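You operate a simulated robot arm through the tools that you are given. There is no shell and no other tool.

Carry out the task below with a simulated two-armed robot. There is one attempt and no reset: what you move stays moved.

TASK
Hold the navy cushion on the top of the kit table steady with one hand and flip the zip slider the other way with the other.

The check looks at the end state, three seconds after you hand in, the way a careful person would. Anything else that was tipped, shoved, dropped, spilled or broken makes it a failure.

THE ROBOT
Two 7-joint arms with three-finger grippers on one trunk, on a base that drives. Base frame: it is fixed to the floor where the robot stands at the start and does not move with it; the origin is under the middle of the robot, x ahead of it, y to its left, z up. Units: m, rad, N and s.
The left shoulder is at the start at [0.03, 0.124, 1.008], the right one opposite. With the tool pointing down near the work surface each hand reaches from about 0.1 to 0.8 m from the robot's upright axis, wherever it stands, measured 20 degrees to its own side. Places, roughly: navy cushion [-0.75, -1.75, 0.75]; zip slider [-0.7, -1.8, 0.9]. Payload 2.2 kg a hand.
Tool frame (each hand has its own): the origin (TCP) lies between the finger pads and is the grasp point; the fingertips stand 0.028 m ahead of it; z points along the fingers, y is the line along which they close. Largest opening 0.102 m; the body of the gripper starts 0.071 m behind the TCP.
Orientation is that of the tool frame in the base frame, as [roll, pitch, yaw] about the fixed x, y, z axes, in that order (R = Rz(yaw) Ry(pitch) Rx(roll)). With the fingers straight down and closing along the base's y, the tool's x points along the base's -x, its y along +y and its z along -z.

THE INTERFACE
- The arms move only by the tool apply_moves. It takes "left_rows", "right_rows" or both (then of equal length, played together; a hand with none holds still); each is a list of rows, each a list of 2 entries, a list of its own where there are three numbers: the shift along the base's x, y, z in m, then the turn, a rotation vector about the base's x, y, z in degrees. In form: [[[dx, dy, dz], [wx, wy, wz]], ...]. A call has 1 to 20 rows; each row is the pose to reach, as a shift and turn from the pose commanded when the call began. "left_hand" and "right_hand" are, for a hand that has rows, the gripper command, from -1 (shut) to 1 (fully open), values between in proportion, set as the call begins (left out, the last holds). Rows are played at 5 a second. More than 0.05 m and 0.15 rad between two rows, or a gripper value outside its range, and nothing of the call is played. A pose out of reach is approached as far as the arm can. The call stops where the force on the tool passes 40 N (or 10 N more than at its start, if that is more) or the arm is blocked; 0.2 s more then pass. Each finger halts on what it meets, pressing with about 24 N; the grip force reading is that of the motor and also rises with nothing between the fingers. The clock runs only during rows and for 0.2 s after the last one: add rows that repeat a pose to give the fingers time. The reply holds the time, the measured pose of the TCP, the force on the tool along the base axes, the opening and the grip force, in the units named above and with some noise, with the torque about the TCP (base axes, N m) and any sound that the robot's microphone picked up, and new pictures: "views" is both (left out), scene, wrist or none (wrist: the cameras of the hands that moved).
- Cameras (640 x 400 px; columns grow to the right, rows downward): "scene" is now at [0.0506, 0.009, 1.7274]; the picture's right is [0.11, -0.99, 0.00], its down [-0.72, -0.08, -0.69] and it looks along [0.69, 0.07, -0.72] (base axes); focal length 248 px, centre (320, 200). "left" rides on the left gripper at [0.072, 0.038, -0.086] in its tool frame; the picture's right is [-0.46, 0.89, 0.00], its down [-0.60, -0.32, -0.73] and it looks along [-0.65, -0.34, 0.68] (tool axes); focal length 256 px, centre (320, 200). "right" rides on the right gripper at [0.069, 0.044, -0.086] in its tool frame; the picture's right is [-0.53, 0.85, 0.00], its down [-0.58, -0.36, -0.73] and it looks along [-0.62, -0.39, 0.68] (tool axes); focal length 256 px, centre (320, 200). There is no depth. A picture from a camera that has moved, and an enlarged one, comes with that camera's place and axes in the base frame and with its lens.
- move_column(by): slides the trunk up (or, below 0, down) by that many m; the arms and the scene camera ride with it, the base frame stays. It gives what a move gives, with no picture.
- base_move(legs): drives the robot by 1 to 6 legs, each [ahead, left, turn to the left] in m, m and rad, along the robot's own axes; the way and the turn of a leg run together, so that a leg with both is an arc; at most 1.5 m and 3.142 rad a leg. The arms and the cameras ride along, it lands a little off, and it stops where it bumps. It gives what a move gives, and a new picture of the scene camera.
- head_to(pan, tilt): turns the head with the scene camera to pan (to the left, within 2.496 rad either way) and tilt (down, from -0.506 to 1.204), counted from straight ahead of the robot. It gives what a move gives, and a new picture of the scene camera.
- close_up(camera, box): a new picture of the part [left, top, right, bottom] of that camera's present view, enlarged. The clock stands still meanwhile.
- hand_in(): hands the job in; it is judged then, once.

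Nothing tells you exact positions but the pictures and the camera data. Unless the task says otherwise, let go and move clear before handing in.

The tools are called after "Emit:" as a command line: name --argument value ..., lists and objects as JSON in quotes. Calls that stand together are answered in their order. apply_moves: Moves the arms, as the interface text tells. Its arguments: {"type":"object","properties":{"left_rows":{"type":"array","items":{"type":"array"}},"left_hand":{"type":"number"},"right_rows":{"type":"array","items":{"type":"array"}},"right_hand":{"type":"number"},"views":{"type":"string","enum":["both","scene","wrist","none"]}},"required":[]} The other tools are called the same way: move_column (by) slides the trunk up or down; base_move (legs) drives the base; head_to (pan, tilt) turns the head that bears the scene camera; close_up (camera, box) takes an enlarged picture of a part of a camera's view; hand_in () hands the job in.

At the start:

```text
time_s: 0.0
left_tool_pos: [0.4913, 0.2544, 1.1528]
left_tcp_rot: [3.141, 0.001, 3.141]
left_wrist_force: [-0.5, 0.4, -0.3]
left_ft_torque: [-0.01, 0.02, 0.01]
left_gripper_width: 0.1023
left_grip_force: 0.1
right_tool_pos: [0.3692, -0.1981, 1.1594]
right_tcp_rot: [3.14, 0.0, 3.14]
right_wrist_force: [0.1, -0.3, -0.2]
right_ft_torque: [0.02, 0.02, -0.01]
right_gripper_width: 0.102
right_grip_force: 0.0
trunk travel left (down, up): [-0.25, 0.29]
robot x, y, heading: [-0.0011, -0.0025, 0.001]
head pan, tilt: [0.106, 0.803]
```

scene: 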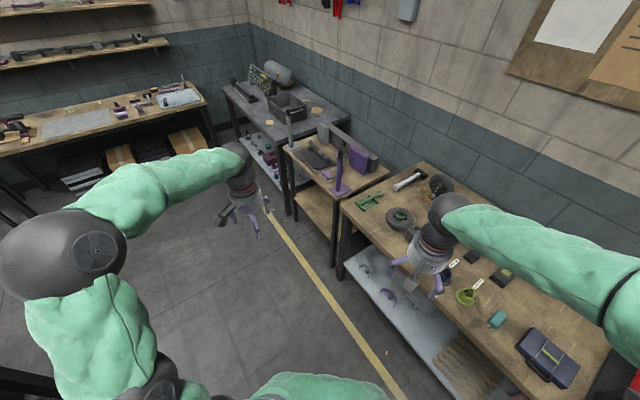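
right: 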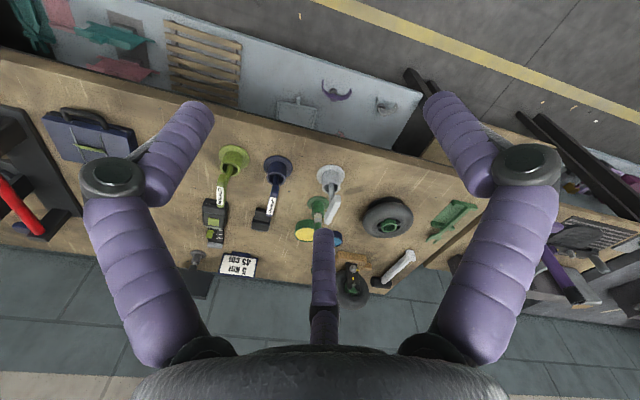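
left: 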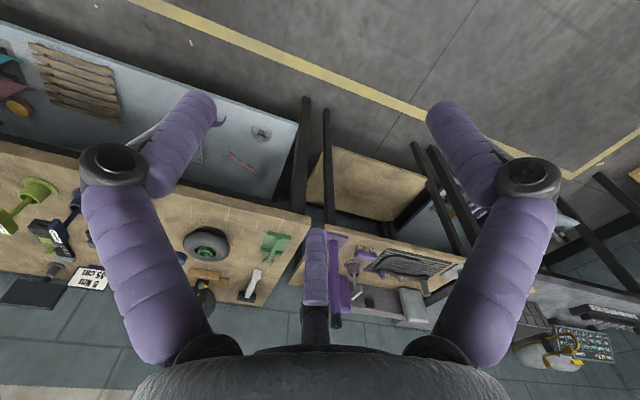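

I see workbenches ahead and to the right. The cushion should be behind me to the right, so I turn the head that way first.

Emit:
head_to --pan -1.97 --tilt 0.5

```text
time_s: 2.0
left_tool_pos: [0.4928, 0.2558, 1.1519]
left_tcp_rot: [3.141, 0.0, -3.14]
left_wrist_force: [0.4, -0.2, 0.1]
left_ft_torque: [0.0, 0.0, -0.01]
left_gripper_width: 0.102
left_grip_force: 0.1
right_tool_pos: [0.3692, -0.1978, 1.1578]
right_tcp_rot: [3.14, 0.0, 3.141]
right_wrist_force: [-0.4, 0.2, -0.3]
right_ft_torque: [0.01, 0.02, 0.01]
right_gripper_width: 0.102
right_grip_force: 0.1
trunk travel left (down, up): [-0.25, 0.29]
robot x, y, heading: [-0.0, -0.0022, -0.0]
head pan, tilt: [-1.97, 0.499]
camera scene: at [-0.0648, -0.0834, 1.7537], right [-0.92, 0.39, 0.0], down [0.19, 0.44, -0.88], along [-0.34, -0.81, -0.48], focal length 248 px, centre (320, 200)
```

scene: 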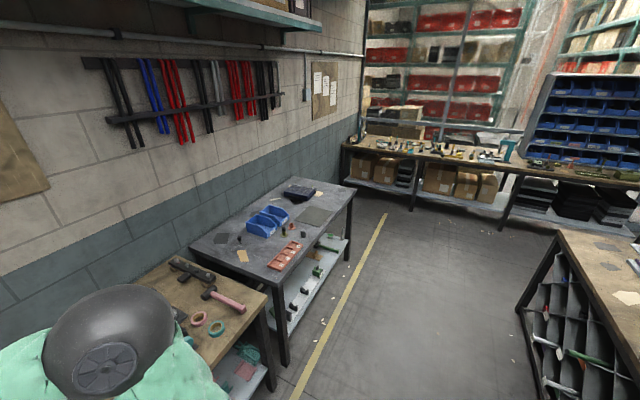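

The grey table in the middle of the view sits about where the cushion should be. I enlarge that part.

Emit:
close_up --camera "scene" --box '[180, 160, 380, 285]'

Emit:
close_up --camera "scene" --box '[260, 170, 350, 226]'

```text
3.20 times, centred on (280, 222) of scene
camera zoom: at [-0.0648, -0.0834, 1.7537], right [-0.92, 0.39, 0.0], down [0.19, 0.44, -0.88], along [-0.34, -0.81, -0.48], focal length 793 px, centre (448, 128)
```

zoom: 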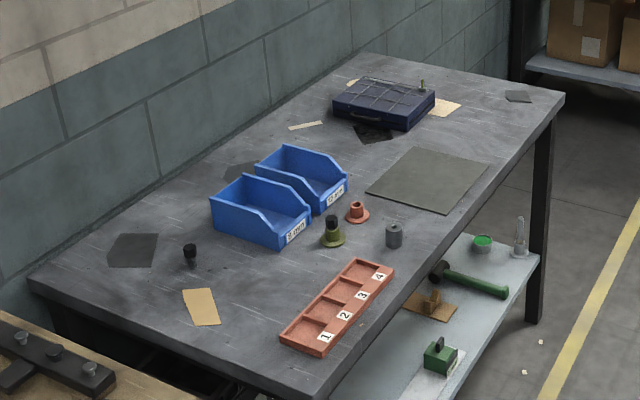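

```text
7.11 times, centred on (305, 198) of scene
camera zoom: at [-0.0648, -0.0834, 1.7537], right [-0.92, 0.39, 0.0], down [0.19, 0.44, -0.88], along [-0.34, -0.81, -0.48], focal length 1762 px, centre (427, 214)
```

zoom: 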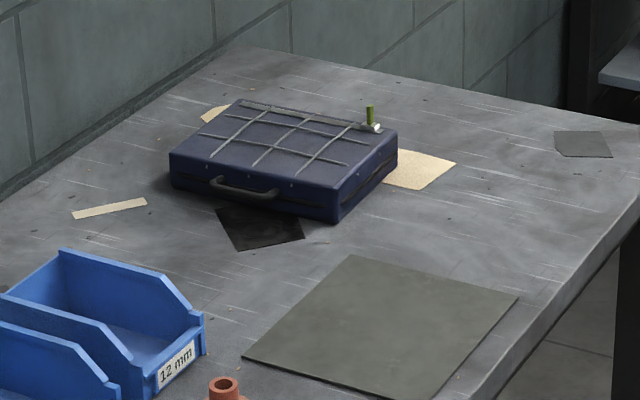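

The navy cushion is on the grey table along the angled wall, near [-0.62, -1.8], and a green slider stands at its rear corner. The table's front edge runs about (-0.78, -0.62) through (-0.16, -1.01), so I turn to face it and then slide right.

Emit:
base_move --legs '[[0, 0, -0.91]]'

Emit:
head_to --pan -0.9 --tilt 0.7

```text
time_s: 4.8
left_tool_pos: [0.4998, -0.2407, 1.1531]
left_tcp_rot: [3.14, -0.001, 2.214]
left_wrist_force: [0.1, -0.8, 0.0]
left_ft_torque: [-0.02, 0.01, -0.03]
left_gripper_width: 0.102
left_grip_force: 0.0
right_tool_pos: [0.0636, -0.4138, 1.159]
right_tcp_rot: [-3.142, 0.002, 2.214]
right_wrist_force: [-0.4, 0.0, -0.3]
right_ft_torque: [0.0, -0.01, -0.02]
right_gripper_width: 0.1019
right_grip_force: 0.0
trunk travel left (down, up): [-0.25, 0.29]
robot x, y, heading: [-0.0007, -0.0, -0.929]
head pan, tilt: [-1.97, 0.499]
camera scene: at [-0.106, 0.0021, 1.7537], right [-0.24, 0.97, 0.0], down [0.46, 0.12, -0.88], along [-0.85, -0.21, -0.48], focal length 248 px, centre (320, 200)
```

scene: 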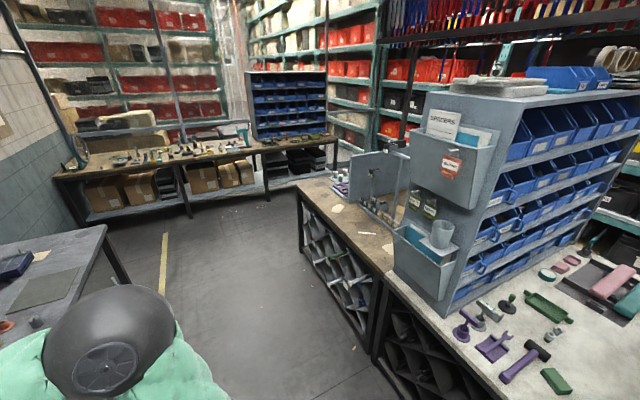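

```text
time_s: 6.1
left_tool_pos: [0.4992, -0.2411, 1.1525]
left_tcp_rot: [-3.141, 0.0, 2.217]
left_wrist_force: [0.0, 0.0, -0.3]
left_ft_torque: [0.05, -0.02, -0.01]
left_gripper_width: 0.102
left_grip_force: 0.0
right_tool_pos: [0.064, -0.4132, 1.1594]
right_tcp_rot: [3.14, -0.001, 2.214]
right_wrist_force: [0.3, 0.1, 0.0]
right_ft_torque: [0.03, 0.05, 0.0]
right_gripper_width: 0.1022
right_grip_force: 0.0
trunk travel left (down, up): [-0.25, 0.29]
robot x, y, heading: [0.0001, 0.003, -0.929]
head pan, tilt: [-0.901, 0.7]
camera scene: at [-0.0393, -0.058, 1.736], right [-0.97, 0.26, 0.0], down [0.16, 0.62, -0.77], along [-0.2, -0.74, -0.64], focal length 248 px, centre (320, 200)
```

scene: 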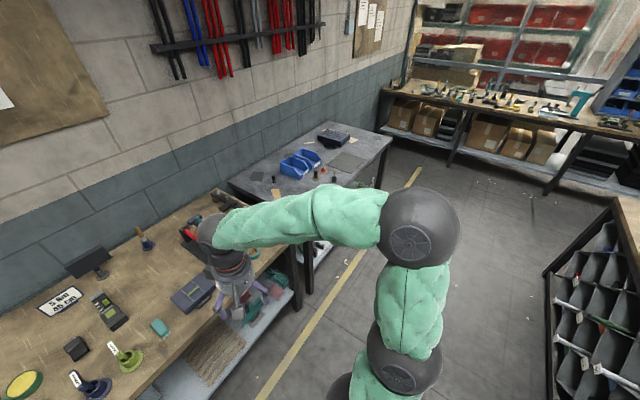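

The way along the aisle is clear and the table fronts are about 0.7 m away. I slide right to come opposite the cushion.

Emit:
base_move --legs '[[0, -1.45, 0]]'

Emit:
head_to --pan 0.0 --tilt 0.75

```text
time_s: 13.2
left_tool_pos: [-0.6409, -1.1101, 1.1527]
left_tcp_rot: [3.141, 0.0, 2.238]
left_wrist_force: [-0.1, 0.5, -0.4]
left_ft_torque: [0.0, 0.02, -0.01]
left_gripper_width: 0.1023
left_grip_force: 0.1
right_tool_pos: [-1.0729, -1.2913, 1.1587]
right_tcp_rot: [3.139, 0.0, 2.237]
right_wrist_force: [0.3, -0.4, 0.0]
right_ft_torque: [0.01, -0.03, 0.02]
right_gripper_width: 0.102
right_grip_force: 0.1
trunk travel left (down, up): [-0.25, 0.29]
robot x, y, heading: [-1.1435, -0.8806, -0.905]
head pan, tilt: [-0.901, 0.7]
camera scene: at [-1.1838, -0.9385, 1.7359], right [-0.97, 0.23, 0.0], down [0.15, 0.63, -0.76], along [-0.18, -0.74, -0.64], focal length 248 px, centre (320, 200)
```

scene: 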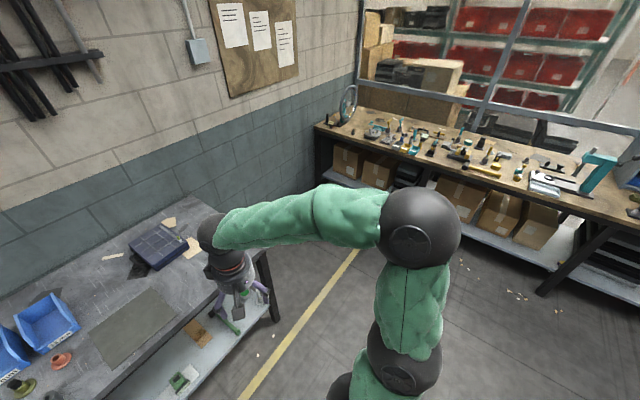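

```text
time_s: 14.4
left_tool_pos: [-0.6404, -1.1084, 1.153]
left_tcp_rot: [-3.141, 0.001, 2.237]
left_wrist_force: [0.3, 0.1, -0.1]
left_ft_torque: [0.0, 0.0, -0.03]
left_gripper_width: 0.102
left_grip_force: 0.1
right_tool_pos: [-1.0725, -1.2903, 1.1585]
right_tcp_rot: [3.14, 0.001, 2.241]
right_wrist_force: [-0.8, -0.5, -0.5]
right_ft_torque: [0.03, 0.0, 0.0]
right_gripper_width: 0.1019
right_grip_force: 0.1
trunk travel left (down, up): [-0.25, 0.29]
robot x, y, heading: [-1.1411, -0.8811, -0.904]
head pan, tilt: [0.0, 0.75]
camera scene: at [-1.1126, -0.9208, 1.7317], right [-0.79, -0.62, 0.0], down [-0.42, 0.54, -0.73], along [0.45, -0.58, -0.68], focal length 248 px, centre (320, 200)
```

scene: 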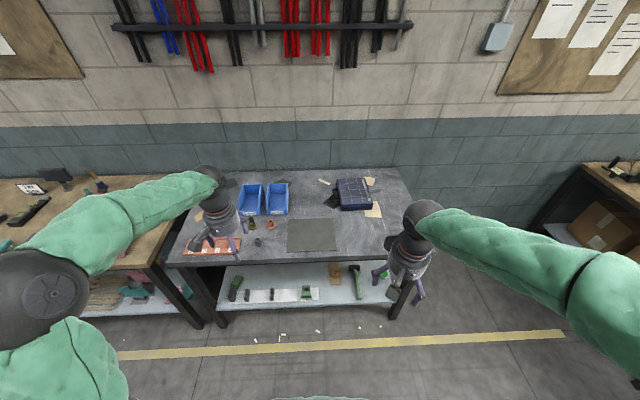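

I now face the table squarely and the cushion is right of centre. I enlarge it to see the slider.

Emit:
close_up --camera "scene" --box '[310, 165, 400, 221]'

Emit:
close_up --camera "scene" --box '[160, 150, 440, 325]'

```text
7.11 times, centred on (355, 193) of scene
camera zoom: at [-1.1126, -0.9208, 1.7317], right [-0.79, -0.62, 0.0], down [-0.42, 0.54, -0.73], along [0.45, -0.58, -0.68], focal length 1762 px, centre (71, 250)
```

zoom: 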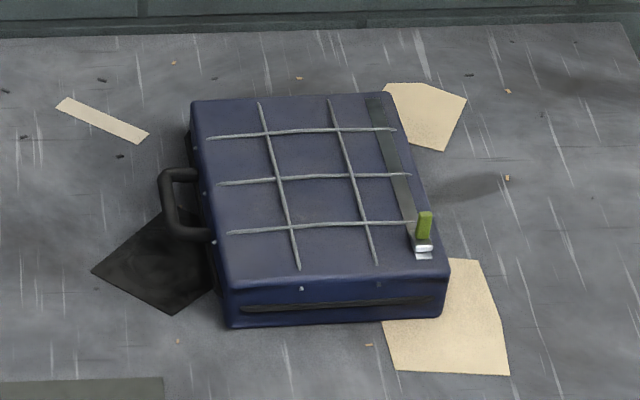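

```text
2.29 times, centred on (300, 238) of scene
camera zoom: at [-1.1126, -0.9208, 1.7317], right [-0.79, -0.62, 0.0], down [-0.42, 0.54, -0.73], along [0.45, -0.58, -0.68], focal length 566 px, centre (366, 114)
```

zoom: 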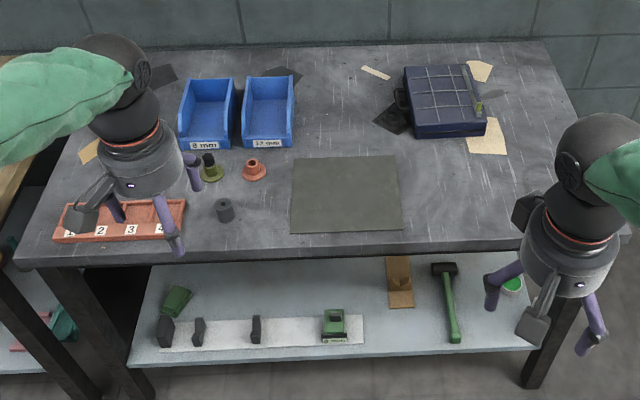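

The slider (silver, with a standing green tab) sits at the near end of a dark zip track on the cushion's right side; I triangulate it at about [-0.731, -1.824, 0.853]. I look down at my own base before driving closer.

Emit:
head_to --pan 0.0 --tilt 1.204

Emit:
head_to --pan -0.5 --tilt 1.204

```text
time_s: 15.3
left_tool_pos: [-0.6415, -1.1088, 1.1529]
left_tcp_rot: [3.14, 0.001, 2.239]
left_wrist_force: [0.6, 0.0, -0.3]
left_ft_torque: [-0.02, -0.03, 0.01]
left_gripper_width: 0.1019
left_grip_force: 0.1
right_tool_pos: [-1.0725, -1.2901, 1.1594]
right_tcp_rot: [3.139, 0.0, 2.239]
right_wrist_force: [-0.2, 0.1, -0.4]
right_ft_torque: [-0.01, 0.04, 0.02]
right_gripper_width: 0.1018
right_grip_force: 0.1
trunk travel left (down, up): [-0.25, 0.29]
robot x, y, heading: [-1.1446, -0.88, -0.906]
head pan, tilt: [0.0, 1.201]
camera scene: at [-1.1292, -0.8996, 1.7], right [-0.79, -0.62, 0.0], down [-0.58, 0.73, -0.36], along [0.22, -0.29, -0.93], focal length 248 px, centre (320, 200)
```

scene: 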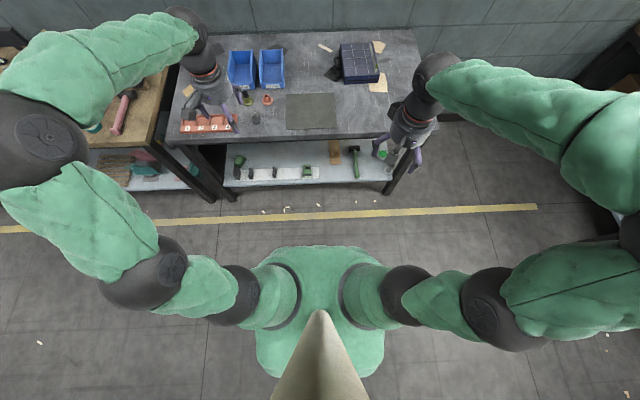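

```text
time_s: 16.3
left_tool_pos: [-0.6405, -1.1088, 1.1535]
left_tcp_rot: [3.141, 0.0, 2.239]
left_wrist_force: [-0.5, 0.3, 0.1]
left_ft_torque: [-0.01, 0.01, -0.01]
left_gripper_width: 0.1019
left_grip_force: 0.1
right_tool_pos: [-1.0718, -1.2904, 1.1594]
right_tcp_rot: [3.14, 0.0, 2.237]
right_wrist_force: [-0.4, -0.6, 0.3]
right_ft_torque: [0.0, 0.0, -0.01]
right_gripper_width: 0.1019
right_grip_force: 0.1
trunk travel left (down, up): [-0.25, 0.29]
robot x, y, heading: [-1.1477, -0.8772, -0.904]
head pan, tilt: [-0.499, 1.201]
camera scene: at [-1.1544, -0.9107, 1.7], right [-0.99, -0.17, 0.0], down [-0.16, 0.92, -0.36], along [0.06, -0.36, -0.93], focal length 248 px, centre (320, 200)
```

scene: 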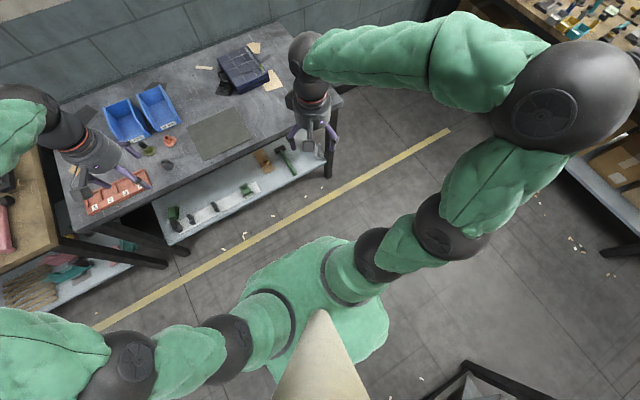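

The mint shape below may be torso or base; I raise the trunk to see by the change in its size how big the footprint is.

Emit:
move_column --by 0.25

Emit:
head_to --pan 0.0 --tilt 1.204

```text
time_s: 18.9
left_tool_pos: [-0.6419, -1.1084, 1.4033]
left_tcp_rot: [3.141, -0.001, 2.237]
left_wrist_force: [0.0, -0.2, 0.2]
left_ft_torque: [0.0, 0.02, -0.02]
left_gripper_width: 0.1021
left_grip_force: 0.1
right_tool_pos: [-1.0734, -1.2921, 1.408]
right_tcp_rot: [3.14, -0.001, 2.237]
right_wrist_force: [-0.1, 0.5, 0.0]
right_ft_torque: [0.0, -0.03, -0.03]
right_gripper_width: 0.1019
right_grip_force: 0.0
trunk travel left (down, up): [-0.5, 0.04]
robot x, y, heading: [-1.145, -0.8783, -0.908]
head pan, tilt: [-0.499, 1.201]
```

```text
time_s: 19.8
left_tool_pos: [-0.6402, -1.1094, 1.403]
left_tcp_rot: [-3.14, 0.0, 2.238]
left_wrist_force: [-0.1, -0.1, -0.1]
left_ft_torque: [0.01, -0.01, 0.0]
left_gripper_width: 0.1016
left_grip_force: 0.0
right_tool_pos: [-1.0729, -1.2911, 1.4088]
right_tcp_rot: [3.14, -0.001, 2.237]
right_wrist_force: [-0.4, -0.3, 0.6]
right_ft_torque: [-0.03, -0.02, 0.02]
right_gripper_width: 0.1019
right_grip_force: 0.1
trunk travel left (down, up): [-0.5, 0.04]
robot x, y, heading: [-1.1455, -0.88, -0.9]
head pan, tilt: [0.0, 1.201]
camera scene: at [-1.1293, -0.8996, 1.95], right [-0.79, -0.62, 0.0], down [-0.58, 0.73, -0.36], along [0.22, -0.28, -0.93], focal length 248 px, centre (320, 200)
```

scene: 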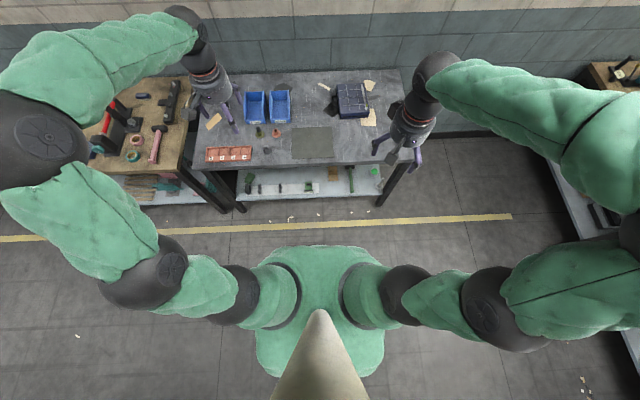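

The mint shape rides with the trunk, so it is the torso and the base is hidden beneath it. I lower the trunk all the way to see past it and bound the footprint.

Emit:
move_column --by -0.5

Emit:
head_to --pan 0.0 --tilt 1.2

Emit:
head_to --pan 0.0 --tilt 0.6

```text
refused: -0.5 is not a number from -0.4 to 0.4
```

```text
time_s: 20.4
left_tool_pos: [-0.6406, -1.1082, 1.4032]
left_tcp_rot: [3.141, 0.001, 2.238]
left_wrist_force: [-0.2, 0.0, -0.2]
left_ft_torque: [0.01, 0.0, 0.0]
left_gripper_width: 0.102
left_grip_force: 0.1
right_tool_pos: [-1.0727, -1.2909, 1.4096]
right_tcp_rot: [3.139, -0.002, 2.238]
right_wrist_force: [0.0, -0.5, 0.6]
right_ft_torque: [0.01, -0.03, 0.06]
right_gripper_width: 0.102
right_grip_force: 0.1
trunk travel left (down, up): [-0.5, 0.04]
robot x, y, heading: [-1.148, -0.8793, -0.904]
head pan, tilt: [0.0, 1.201]
camera scene: at [-1.1292, -0.8996, 1.95], right [-0.79, -0.62, 0.0], down [-0.58, 0.73, -0.36], along [0.22, -0.28, -0.93], focal length 248 px, centre (320, 200)
```

scene: 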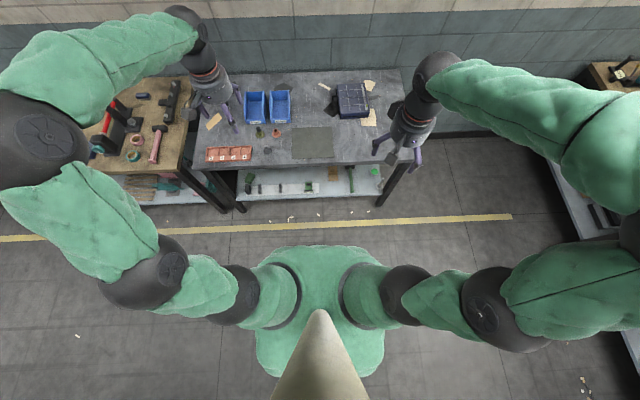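

```text
time_s: 21.4
left_tool_pos: [-0.6412, -1.1087, 1.4045]
left_tcp_rot: [3.142, 0.0, 2.238]
left_wrist_force: [-0.5, -0.8, 0.4]
left_ft_torque: [0.04, 0.01, -0.01]
left_gripper_width: 0.1019
left_grip_force: 0.1
right_tool_pos: [-1.0723, -1.2909, 1.4086]
right_tcp_rot: [3.141, -0.001, 2.237]
right_wrist_force: [-0.7, -0.1, -0.2]
right_ft_torque: [0.01, 0.03, 0.01]
right_gripper_width: 0.102
right_grip_force: 0.1
trunk travel left (down, up): [-0.5, 0.04]
robot x, y, heading: [-1.1467, -0.8768, -0.907]
head pan, tilt: [0.0, 0.6]
camera scene: at [-1.1092, -0.9251, 1.9945], right [-0.79, -0.62, 0.0], down [-0.35, 0.44, -0.82], along [0.51, -0.65, -0.57], focal length 248 px, centre (320, 200)
```

scene: 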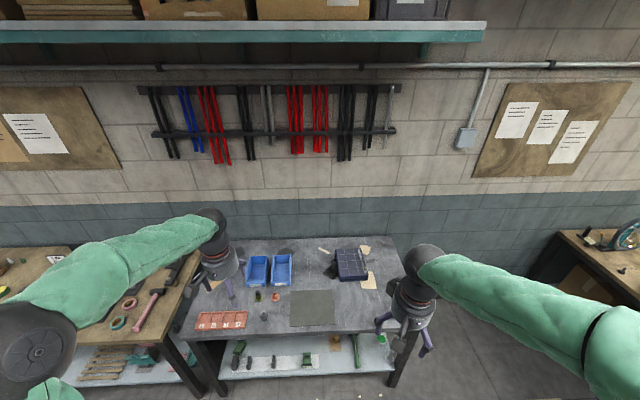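

The column accepts at most 0.4 m at a time. I lower it 0.4 m and look down again.

Emit:
move_column --by -0.4

Emit:
head_to --pan 0.0 --tilt 1.204

```text
time_s: 25.2
left_tool_pos: [-0.6416, -1.1095, 1.003]
left_tcp_rot: [3.141, 0.0, 2.237]
left_wrist_force: [0.3, -0.9, -0.5]
left_ft_torque: [0.01, 0.0, 0.0]
left_gripper_width: 0.102
left_grip_force: 0.1
right_tool_pos: [-1.0726, -1.2915, 1.0095]
right_tcp_rot: [3.139, 0.0, 2.238]
right_wrist_force: [-1.0, -0.4, 0.6]
right_ft_torque: [0.02, -0.01, -0.02]
right_gripper_width: 0.1018
right_grip_force: 0.1
trunk travel left (down, up): [-0.1, 0.44]
robot x, y, heading: [-1.1466, -0.8793, -0.902]
head pan, tilt: [0.0, 0.6]
```

```text
time_s: 26.2
left_tool_pos: [-0.6411, -1.1093, 1.0025]
left_tcp_rot: [-3.14, 0.0, 2.238]
left_wrist_force: [-0.1, 0.3, 0.0]
left_ft_torque: [-0.02, 0.01, -0.02]
left_gripper_width: 0.1022
left_grip_force: 0.1
right_tool_pos: [-1.0724, -1.2907, 1.0087]
right_tcp_rot: [3.14, 0.0, 2.238]
right_wrist_force: [-0.3, -0.9, 0.1]
right_ft_torque: [-0.01, 0.0, 0.0]
right_gripper_width: 0.1019
right_grip_force: 0.0
trunk travel left (down, up): [-0.1, 0.44]
robot x, y, heading: [-1.1457, -0.8797, -0.9]
head pan, tilt: [0.0, 1.201]
camera scene: at [-1.1292, -0.8996, 1.55], right [-0.79, -0.62, 0.0], down [-0.58, 0.73, -0.36], along [0.22, -0.29, -0.93], focal length 248 px, centre (320, 200)
```

scene: 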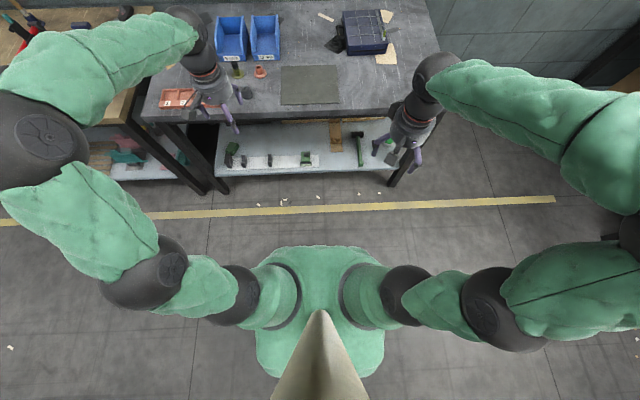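

Even this low the base stays hidden, so its front lies less than about 0.3 m ahead of my axis, while the table edge is 0.65 m ahead. I raise the trunk back and drive 0.30 m ahead and 0.10 m right.

Emit:
move_column --by 0.17

Emit:
base_move --legs '[[0.3, -0.1, 0]]'

Emit:
head_to --pan 0.0 --tilt 1.0

```text
time_s: 28.1
left_tool_pos: [-0.6419, -1.1088, 1.1736]
left_tcp_rot: [3.141, 0.0, 2.238]
left_wrist_force: [-0.2, 0.2, 0.8]
left_ft_torque: [0.0, -0.01, 0.03]
left_gripper_width: 0.1021
left_grip_force: 0.2
right_tool_pos: [-1.0733, -1.2908, 1.179]
right_tcp_rot: [3.14, 0.0, 2.24]
right_wrist_force: [0.0, -0.1, -0.3]
right_ft_torque: [-0.03, -0.03, 0.02]
right_gripper_width: 0.1021
right_grip_force: 0.1
trunk travel left (down, up): [-0.27, 0.27]
robot x, y, heading: [-1.1473, -0.8769, -0.906]
head pan, tilt: [0.0, 1.201]
```

```text
time_s: 30.2
left_tool_pos: [-0.535, -1.401, 1.1734]
left_tcp_rot: [3.141, 0.0, 2.242]
left_wrist_force: [-0.1, -0.1, 0.3]
left_ft_torque: [0.0, 0.02, -0.02]
left_gripper_width: 0.1017
left_grip_force: 0.0
right_tool_pos: [-0.9656, -1.5855, 1.1789]
right_tcp_rot: [3.139, -0.002, 2.243]
right_wrist_force: [-0.4, 0.1, 0.3]
right_ft_torque: [0.02, -0.02, -0.03]
right_gripper_width: 0.1019
right_grip_force: 0.2
trunk travel left (down, up): [-0.27, 0.27]
robot x, y, heading: [-1.0367, -1.174, -0.902]
head pan, tilt: [0.0, 1.201]
camera scene: at [-1.0245, -1.1946, 1.7199], right [-0.78, -0.62, 0.0], down [-0.58, 0.73, -0.36], along [0.23, -0.28, -0.93], focal length 248 px, centre (320, 200)
```

scene: 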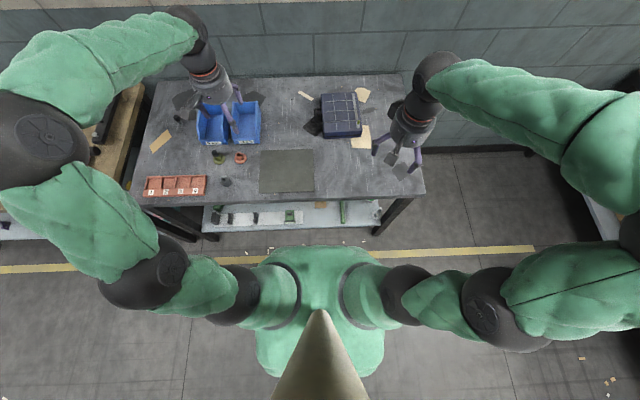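

```text
time_s: 31.0
left_tool_pos: [-0.5356, -1.4002, 1.1727]
left_tcp_rot: [3.141, -0.001, 2.244]
left_wrist_force: [0.7, -0.3, -0.1]
left_ft_torque: [0.0, -0.02, -0.01]
left_gripper_width: 0.1021
left_grip_force: 0.0
right_tool_pos: [-0.9666, -1.5846, 1.179]
right_tcp_rot: [3.14, 0.0, 2.241]
right_wrist_force: [-0.4, 0.4, 0.5]
right_ft_torque: [-0.03, 0.02, 0.0]
right_gripper_width: 0.1021
right_grip_force: 0.1
trunk travel left (down, up): [-0.27, 0.27]
robot x, y, heading: [-1.0455, -1.1735, -0.898]
head pan, tilt: [0.0, 1.0]
camera scene: at [-1.0166, -1.2037, 1.7325], right [-0.78, -0.62, 0.0], down [-0.52, 0.66, -0.54], along [0.34, -0.42, -0.84], focal length 248 px, centre (320, 200)
```

scene: 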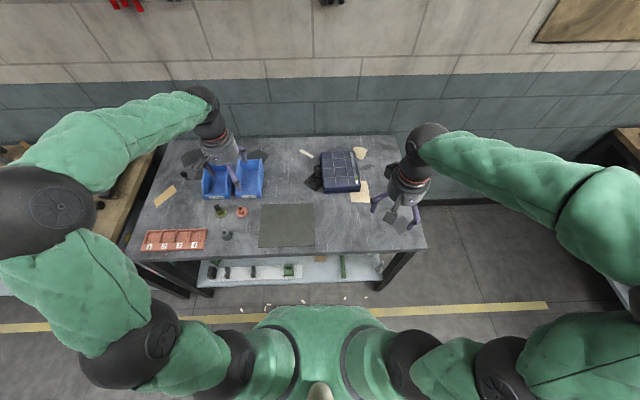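

The slider is now about 0.70 m ahead and 0.16 m right of my axis. I bring the right hand closer so its wrist camera can see the slider clearly.

Emit:
apply_moves --right_rows '[[[0.032, -0.0133, -0.0257], [0, 0, 0]], [[0.064, -0.0267, -0.0514], [0, 0, 0]], [[0.0957, -0.04, -0.077], [0, 0, 0]], [[0.1277, -0.0534, -0.103], [0, 0, 0]], [[0.1596, -0.0667, -0.1286], [0, 0, 0]], [[0.1915, -0.08, -0.154], [0, 0, 0]], [[0.2234, -0.0934, -0.18], [0, 0, 0]], [[0.2234, -0.0934, -0.18], [0, 0, 0]]]' --views "both"

```text
time_s: 32.8
left_tool_pos: [-0.5352, -1.3989, 1.1738]
left_tcp_rot: [3.141, 0.0, 2.243]
left_wrist_force: [0.2, 0.7, 0.4]
left_ft_torque: [-0.04, 0.0, 0.03]
left_gripper_width: 0.1019
left_grip_force: 0.1
right_tool_pos: [-0.7451, -1.6737, 1.0001]
right_tcp_rot: [3.14, 0.0, 2.242]
right_wrist_force: [0.6, 0.5, 1.2]
right_ft_torque: [-0.01, -0.03, 0.0]
right_gripper_width: 0.1022
right_grip_force: 0.1
trunk travel left (down, up): [-0.27, 0.27]
robot x, y, heading: [-1.0423, -1.1773, -0.899]
head pan, tilt: [0.0, 1.0]
camera scene: at [-1.0174, -1.2036, 1.7326], right [-0.78, -0.62, 0.0], down [-0.52, 0.66, -0.54], along [0.34, -0.42, -0.84], focal length 248 px, centre (320, 200)
camera right: at [-0.7542, -1.5945, 1.0867], right [0.99, 0.11, 0.0], down [0.07, -0.68, 0.73], along [0.08, -0.73, -0.68], focal length 256 px, centre (320, 200)
```

scene: 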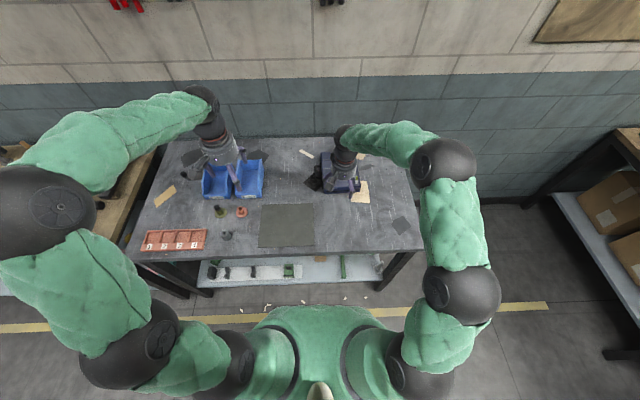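
right: 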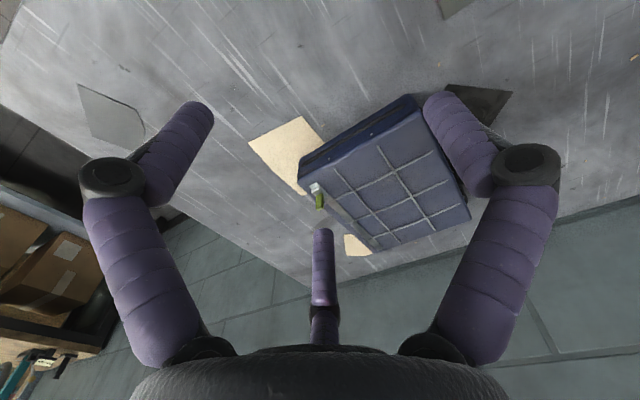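

The wrist camera shows the slider (white body, green tab) at the near end of its track, and the gripper itself looks like it has three prongs. I enlarge the slider and check how the fingers look.

Emit:
close_up --camera "right" --box '[270, 90, 480, 260]'

Emit:
close_up --camera "right" --box '[290, 165, 370, 215]'

Emit:
close_up --camera "scene" --box '[180, 110, 390, 240]'

```text
2.35 times, centred on (375, 175) of right
camera zoom: at [-0.7542, -1.5945, 1.0867], right [0.99, 0.11, 0.0], down [0.07, -0.68, 0.73], along [0.08, -0.73, -0.68], focal length 602 px, centre (191, 259)
```

zoom: 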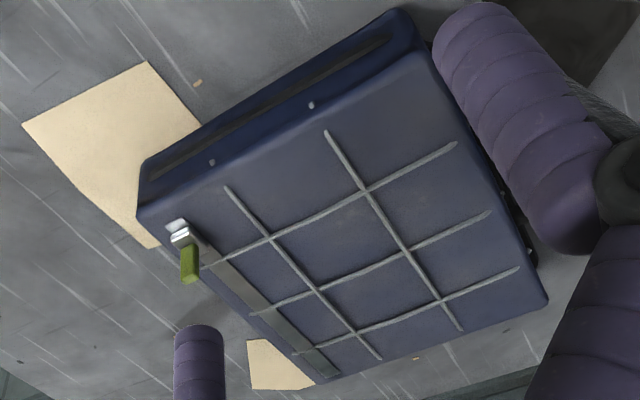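

```text
8.00 times, centred on (330, 190) of right
camera zoom: at [-0.7542, -1.5945, 1.0867], right [0.99, 0.11, 0.0], down [0.07, -0.68, 0.73], along [0.08, -0.73, -0.68], focal length 2048 px, centre (240, 280)
```

zoom: 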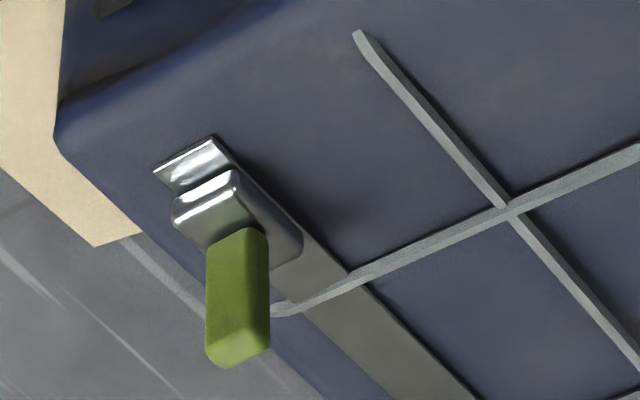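

```text
3.05 times, centred on (285, 175) of scene
camera zoom: at [-1.0174, -1.2036, 1.7326], right [-0.78, -0.62, 0.0], down [-0.52, 0.66, -0.54], along [0.34, -0.42, -0.84], focal length 755 px, centre (427, 276)
```

zoom: 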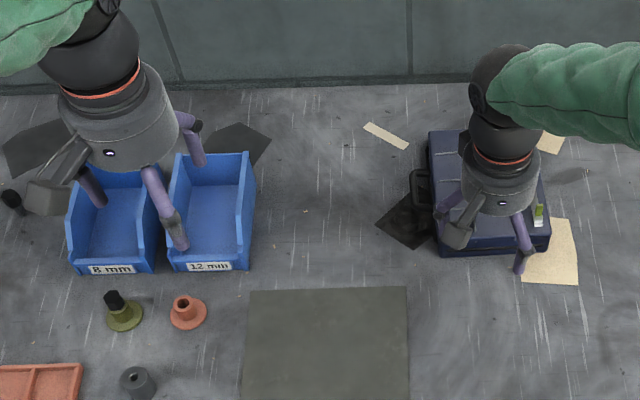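

The slider is a silver body with a vertical green tab (about z 0.858 to 0.879, at [-0.729, -1.832]) on a 0.19 m track that runs away from me along (0.637, -0.771). I close the right hand in place to learn how the fingers really move.

Emit:
apply_moves --right_rows '[[[0, 0, 0], [0, 0, 0]], [[0, 0, 0], [0, 0, 0]], [[0, 0, 0], [0, 0, 0]], [[0, 0, 0], [0, 0, 0]]]' --right_hand -1 --views "wrist"

```text
time_s: 33.8
left_tool_pos: [-0.536, -1.4003, 1.1735]
left_tcp_rot: [3.141, 0.001, 2.243]
left_wrist_force: [-0.4, -0.1, 0.9]
left_ft_torque: [0.0, -0.03, -0.03]
left_gripper_width: 0.1022
left_grip_force: 0.1
right_tool_pos: [-0.7452, -1.6746, 1.0]
right_tcp_rot: [-3.141, 0.0, 2.243]
right_wrist_force: [-0.2, -0.6, 0.1]
right_ft_torque: [-0.02, 0.0, 0.03]
right_gripper_width: 0.002
right_grip_force: 24.1
trunk travel left (down, up): [-0.27, 0.27]
robot x, y, heading: [-1.039, -1.1738, -0.896]
head pan, tilt: [0.0, 1.0]
camera right: at [-0.7537, -1.5949, 1.0864], right [0.99, 0.11, 0.0], down [0.07, -0.68, 0.73], along [0.08, -0.73, -0.68], focal length 256 px, centre (320, 200)
```

right: 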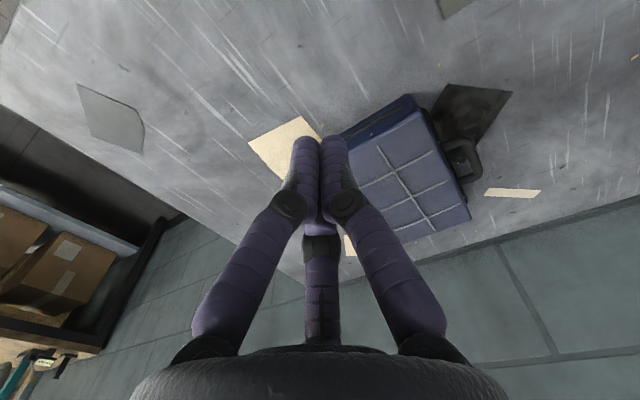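

The prongs close together on the TCP, so closed they make one blunt pusher. My base still has clearance to the table edge (about 0.38 m ahead), so I creep 0.05 m forward for reach.

Emit:
base_move --legs '[[0.05, 0, 0]]'

Emit:
close_up --camera "right" --box '[270, 90, 480, 260]'

```text
time_s: 34.7
left_tool_pos: [-0.504, -1.44, 1.1709]
left_tcp_rot: [-3.14, -0.003, 2.243]
left_wrist_force: [0.4, -0.1, -0.7]
left_ft_torque: [0.06, 0.05, 0.01]
left_gripper_width: 0.1019
left_grip_force: 0.2
right_tool_pos: [-0.7121, -1.7139, 0.9985]
right_tcp_rot: [-3.141, -0.003, 2.242]
right_wrist_force: [1.1, -0.9, 0.0]
right_ft_torque: [0.07, 0.03, -0.01]
right_gripper_width: 0.0021
right_grip_force: 23.5
trunk travel left (down, up): [-0.27, 0.27]
robot x, y, heading: [-1.0122, -1.2136, -0.899]
head pan, tilt: [0.0, 1.0]
camera scene: at [-0.9835, -1.2453, 1.7325], right [-0.78, -0.62, 0.0], down [-0.52, 0.66, -0.54], along [0.34, -0.42, -0.84], focal length 248 px, centre (320, 200)
```

scene: 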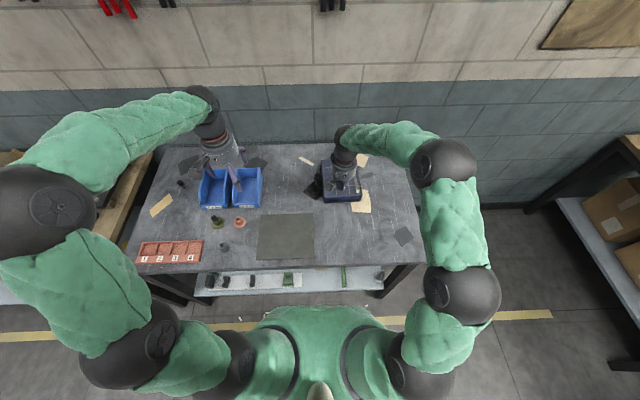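

```text
2.35 times, centred on (375, 175) of right
camera zoom: at [-0.7217, -1.6347, 1.0852], right [0.99, 0.11, 0.0], down [0.07, -0.68, 0.73], along [0.08, -0.72, -0.68], focal length 602 px, centre (191, 259)
```

zoom: 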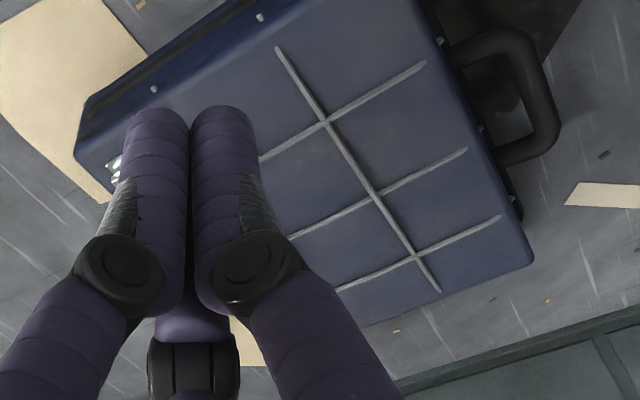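

The right fingers now screen the slider, so I swing the right hand to its near side, tilted forward for reach. At the same time I bring the closed left hand above the left part of the cushion, leaning left for clearance.

Emit:
apply_moves --left_rows '[[[-0.0085, -0.037, -0.022], [-1.245, 1.565, 0]], [[-0.017, -0.074, -0.044], [-2.49, 3.13, 0]], [[-0.0255, -0.1109, -0.066], [-3.735, 4.695, 0]], [[-0.034, -0.1479, -0.088], [-4.98, 6.26, 0]], [[-0.0425, -0.1849, -0.11], [-6.225, 7.825, 0]], [[-0.051, -0.2219, -0.132], [-7.47, 9.39, 0]], [[-0.0595, -0.2589, -0.154], [-8.715, 10.955, 0]], [[-0.068, -0.2958, -0.176], [-9.96, 12.52, 0]], [[-0.0765, -0.3328, -0.198], [-11.205, 14.085, 0]], [[-0.085, -0.3698, -0.22], [-12.45, 15.65, 0]], [[-0.085, -0.3698, -0.22], [-12.45, 15.65, 0]]]' --right_rows '[[[-0.0074, -0.0049, -0.0019], [-2.74, -2.18, 0]], [[-0.0148, -0.0097, -0.0037], [-5.48, -4.36, 0]], [[-0.0222, -0.0146, -0.0056], [-8.22, -6.54, 0]], [[-0.0296, -0.0194, -0.0074], [-10.96, -8.72, 0]], [[-0.037, -0.0243, -0.0093], [-13.7, -10.9, 0]], [[-0.0443, -0.0291, -0.0111], [-16.44, -13.08, 0]], [[-0.0517, -0.034, -0.013], [-19.18, -15.26, 0]], [[-0.0591, -0.0388, -0.0148], [-21.92, -17.44, 0]], [[-0.0665, -0.0437, -0.0167], [-24.66, -19.62, 0]], [[-0.0739, -0.0485, -0.0185], [-27.4, -21.8, 0]], [[-0.0739, -0.0485, -0.0185], [-27.4, -21.8, 0]]]' --left_hand -1 --right_hand -1 --views "both"

```text
time_s: 37.1
left_tool_pos: [-0.5877, -1.8097, 0.9545]
left_tcp_rot: [-2.793, 0.0, 2.242]
left_wrist_force: [-0.8, 0.7, 0.1]
left_ft_torque: [-0.01, 0.0, -0.01]
left_gripper_width: 0.0023
left_grip_force: 23.9
right_tool_pos: [-0.7877, -1.7607, 0.9832]
right_tcp_rot: [-3.141, 0.609, 2.243]
right_wrist_force: [-0.4, 1.0, 0.1]
right_ft_torque: [0.03, -0.01, -0.02]
right_gripper_width: 0.0022
right_grip_force: 23.9
trunk travel left (down, up): [-0.27, 0.27]
robot x, y, heading: [-1.0118, -1.208, -0.899]
head pan, tilt: [0.0, 1.0]
camera scene: at [-0.9852, -1.2417, 1.7326], right [-0.78, -0.62, 0.0], down [-0.52, 0.66, -0.54], along [0.34, -0.42, -0.84], focal length 248 px, centre (320, 200)
camera right: at [-0.8204, -1.6523, 1.0137], right [0.93, 0.19, 0.31], down [-0.25, -0.27, 0.93], along [0.25, -0.95, -0.2], focal length 256 px, centre (320, 200)
camera left: at [-0.5808, -1.7132, 1.0232], right [0.94, 0.15, -0.3], down [0.34, -0.5, 0.8], along [-0.03, -0.85, -0.52], focal length 256 px, centre (320, 200)
```

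scene: 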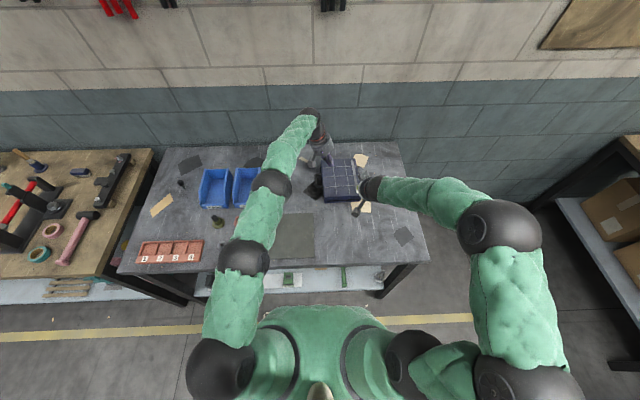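
right: 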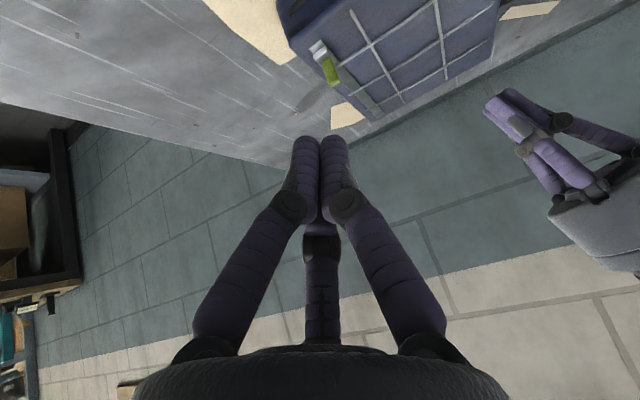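
left: 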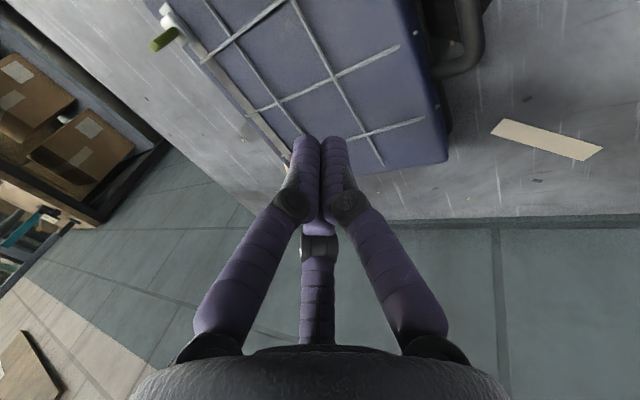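

The left fingertips are above a point about 4 cm left of the cushion's centre, and the right view confirms the tab at [-0.730, -1.8305]. I lower the left hand gently until it touches the cushion.

Emit:
apply_moves --left_rows '[[[0, 0, -0.03], [0, 0, 0]], [[0, 0, -0.055], [0, 0, 0]], [[0, 0, -0.065], [0, 0, 0]], [[0, 0, -0.072], [0, 0, 0]], [[0, 0, -0.077], [0, 0, 0]], [[0, 0, -0.08], [0, 0, 0]], [[0, 0, -0.083], [0, 0, 0]]]' --views "both"

```text
time_s: 38.7
left_tool_pos: [-0.5891, -1.8076, 0.8785]
left_tcp_rot: [-2.789, 0.011, 2.247]
left_wrist_force: [-0.7, 11.4, 37.4]
left_ft_torque: [0.48, -0.12, 0.02]
left_gripper_width: 0.002
left_grip_force: 24.3
right_tool_pos: [-0.7903, -1.7588, 0.9848]
right_tcp_rot: [3.141, 0.612, 2.243]
right_wrist_force: [-0.5, 0.2, -0.5]
right_ft_torque: [0.01, -0.02, -0.01]
right_gripper_width: 0.0023
right_grip_force: 23.8
trunk travel left (down, up): [-0.27, 0.27]
robot x, y, heading: [-1.0113, -1.2112, -0.899]
head pan, tilt: [0.0, 1.0]
camera scene: at [-0.9885, -1.2376, 1.7331], right [-0.78, -0.62, 0.0], down [-0.52, 0.66, -0.54], along [0.34, -0.42, -0.84], focal length 248 px, centre (320, 200)
camera left: at [-0.5834, -1.7103, 0.9457], right [0.94, 0.15, -0.3], down [0.34, -0.49, 0.8], along [-0.02, -0.86, -0.52], focal length 256 px, centre (320, 200)
```

scene: 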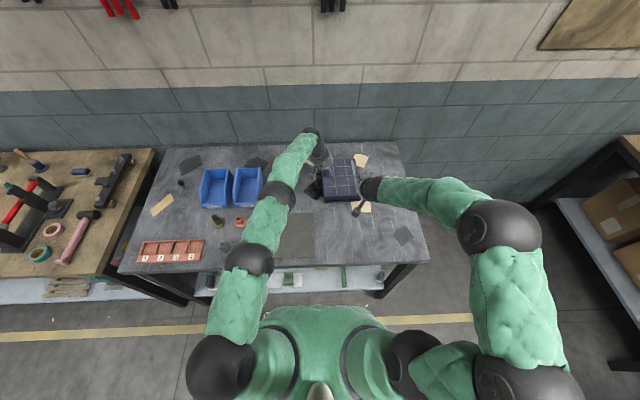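
left: 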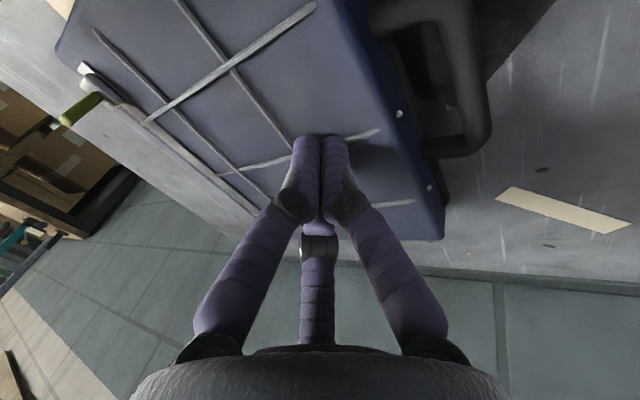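

Contact: the cushion top is at about z 0.852 and I'm pressing with 37 N, more than needed. I ease the left hand up a few millimetres to press with about 20 N.

Emit:
apply_moves --left_rows '[[[0, 0, 0.002], [0, 0, 0]], [[0, 0, 0.004], [0, 0, 0]], [[0, 0, 0.004], [0, 0, 0]]]' --views "wrist"

```text
time_s: 39.5
left_tool_pos: [-0.589, -1.808, 0.877]
left_tcp_rot: [-2.789, 0.006, 2.244]
left_wrist_force: [4.4, 5.5, 32.5]
left_ft_torque: [0.25, -0.24, 0.04]
left_gripper_width: 0.0019
left_grip_force: 23.4
right_tool_pos: [-0.789, -1.7588, 0.9834]
right_tcp_rot: [-3.142, 0.613, 2.244]
right_wrist_force: [-0.5, -0.1, -0.6]
right_ft_torque: [-0.01, -0.01, 0.03]
right_gripper_width: 0.0025
right_grip_force: 23.7
trunk travel left (down, up): [-0.27, 0.27]
robot x, y, heading: [-1.0119, -1.2136, -0.899]
head pan, tilt: [0.0, 1.0]
camera left: at [-0.5832, -1.7108, 0.9461], right [0.94, 0.15, -0.3], down [0.34, -0.5, 0.8], along [-0.03, -0.85, -0.52], focal length 256 px, centre (320, 200)
```

left: 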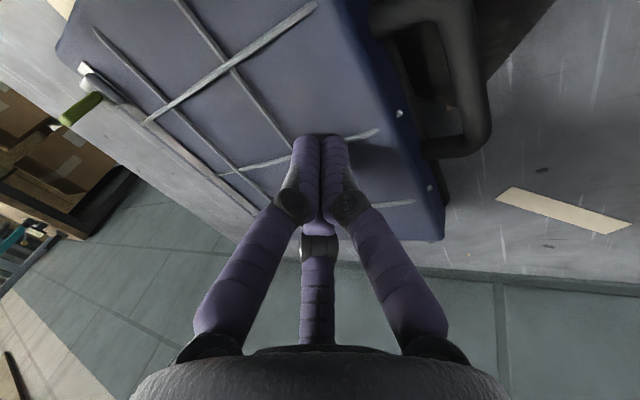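

Still 32 N, so I ease up a bit more.

Emit:
apply_moves --left_rows '[[[0, 0, 0.002], [0, 0, 0]], [[0, 0, 0.004], [0, 0, 0]], [[0, 0, 0.004], [0, 0, 0]]]' --views "none"

```text
time_s: 40.3
left_tool_pos: [-0.5896, -1.8079, 0.8787]
left_tcp_rot: [-2.792, 0.002, 2.245]
left_wrist_force: [8.8, -2.7, 18.4]
left_ft_torque: [-0.06, -0.31, -0.01]
left_gripper_width: 0.0022
left_grip_force: 23.9
right_tool_pos: [-0.7879, -1.7604, 0.9834]
right_tcp_rot: [-3.141, 0.611, 2.246]
right_wrist_force: [-0.3, 0.4, -0.6]
right_ft_torque: [0.0, -0.01, 0.01]
right_gripper_width: 0.0025
right_grip_force: 24.2
trunk travel left (down, up): [-0.27, 0.27]
robot x, y, heading: [-1.0124, -1.2135, -0.897]
head pan, tilt: [0.0, 1.0]
```

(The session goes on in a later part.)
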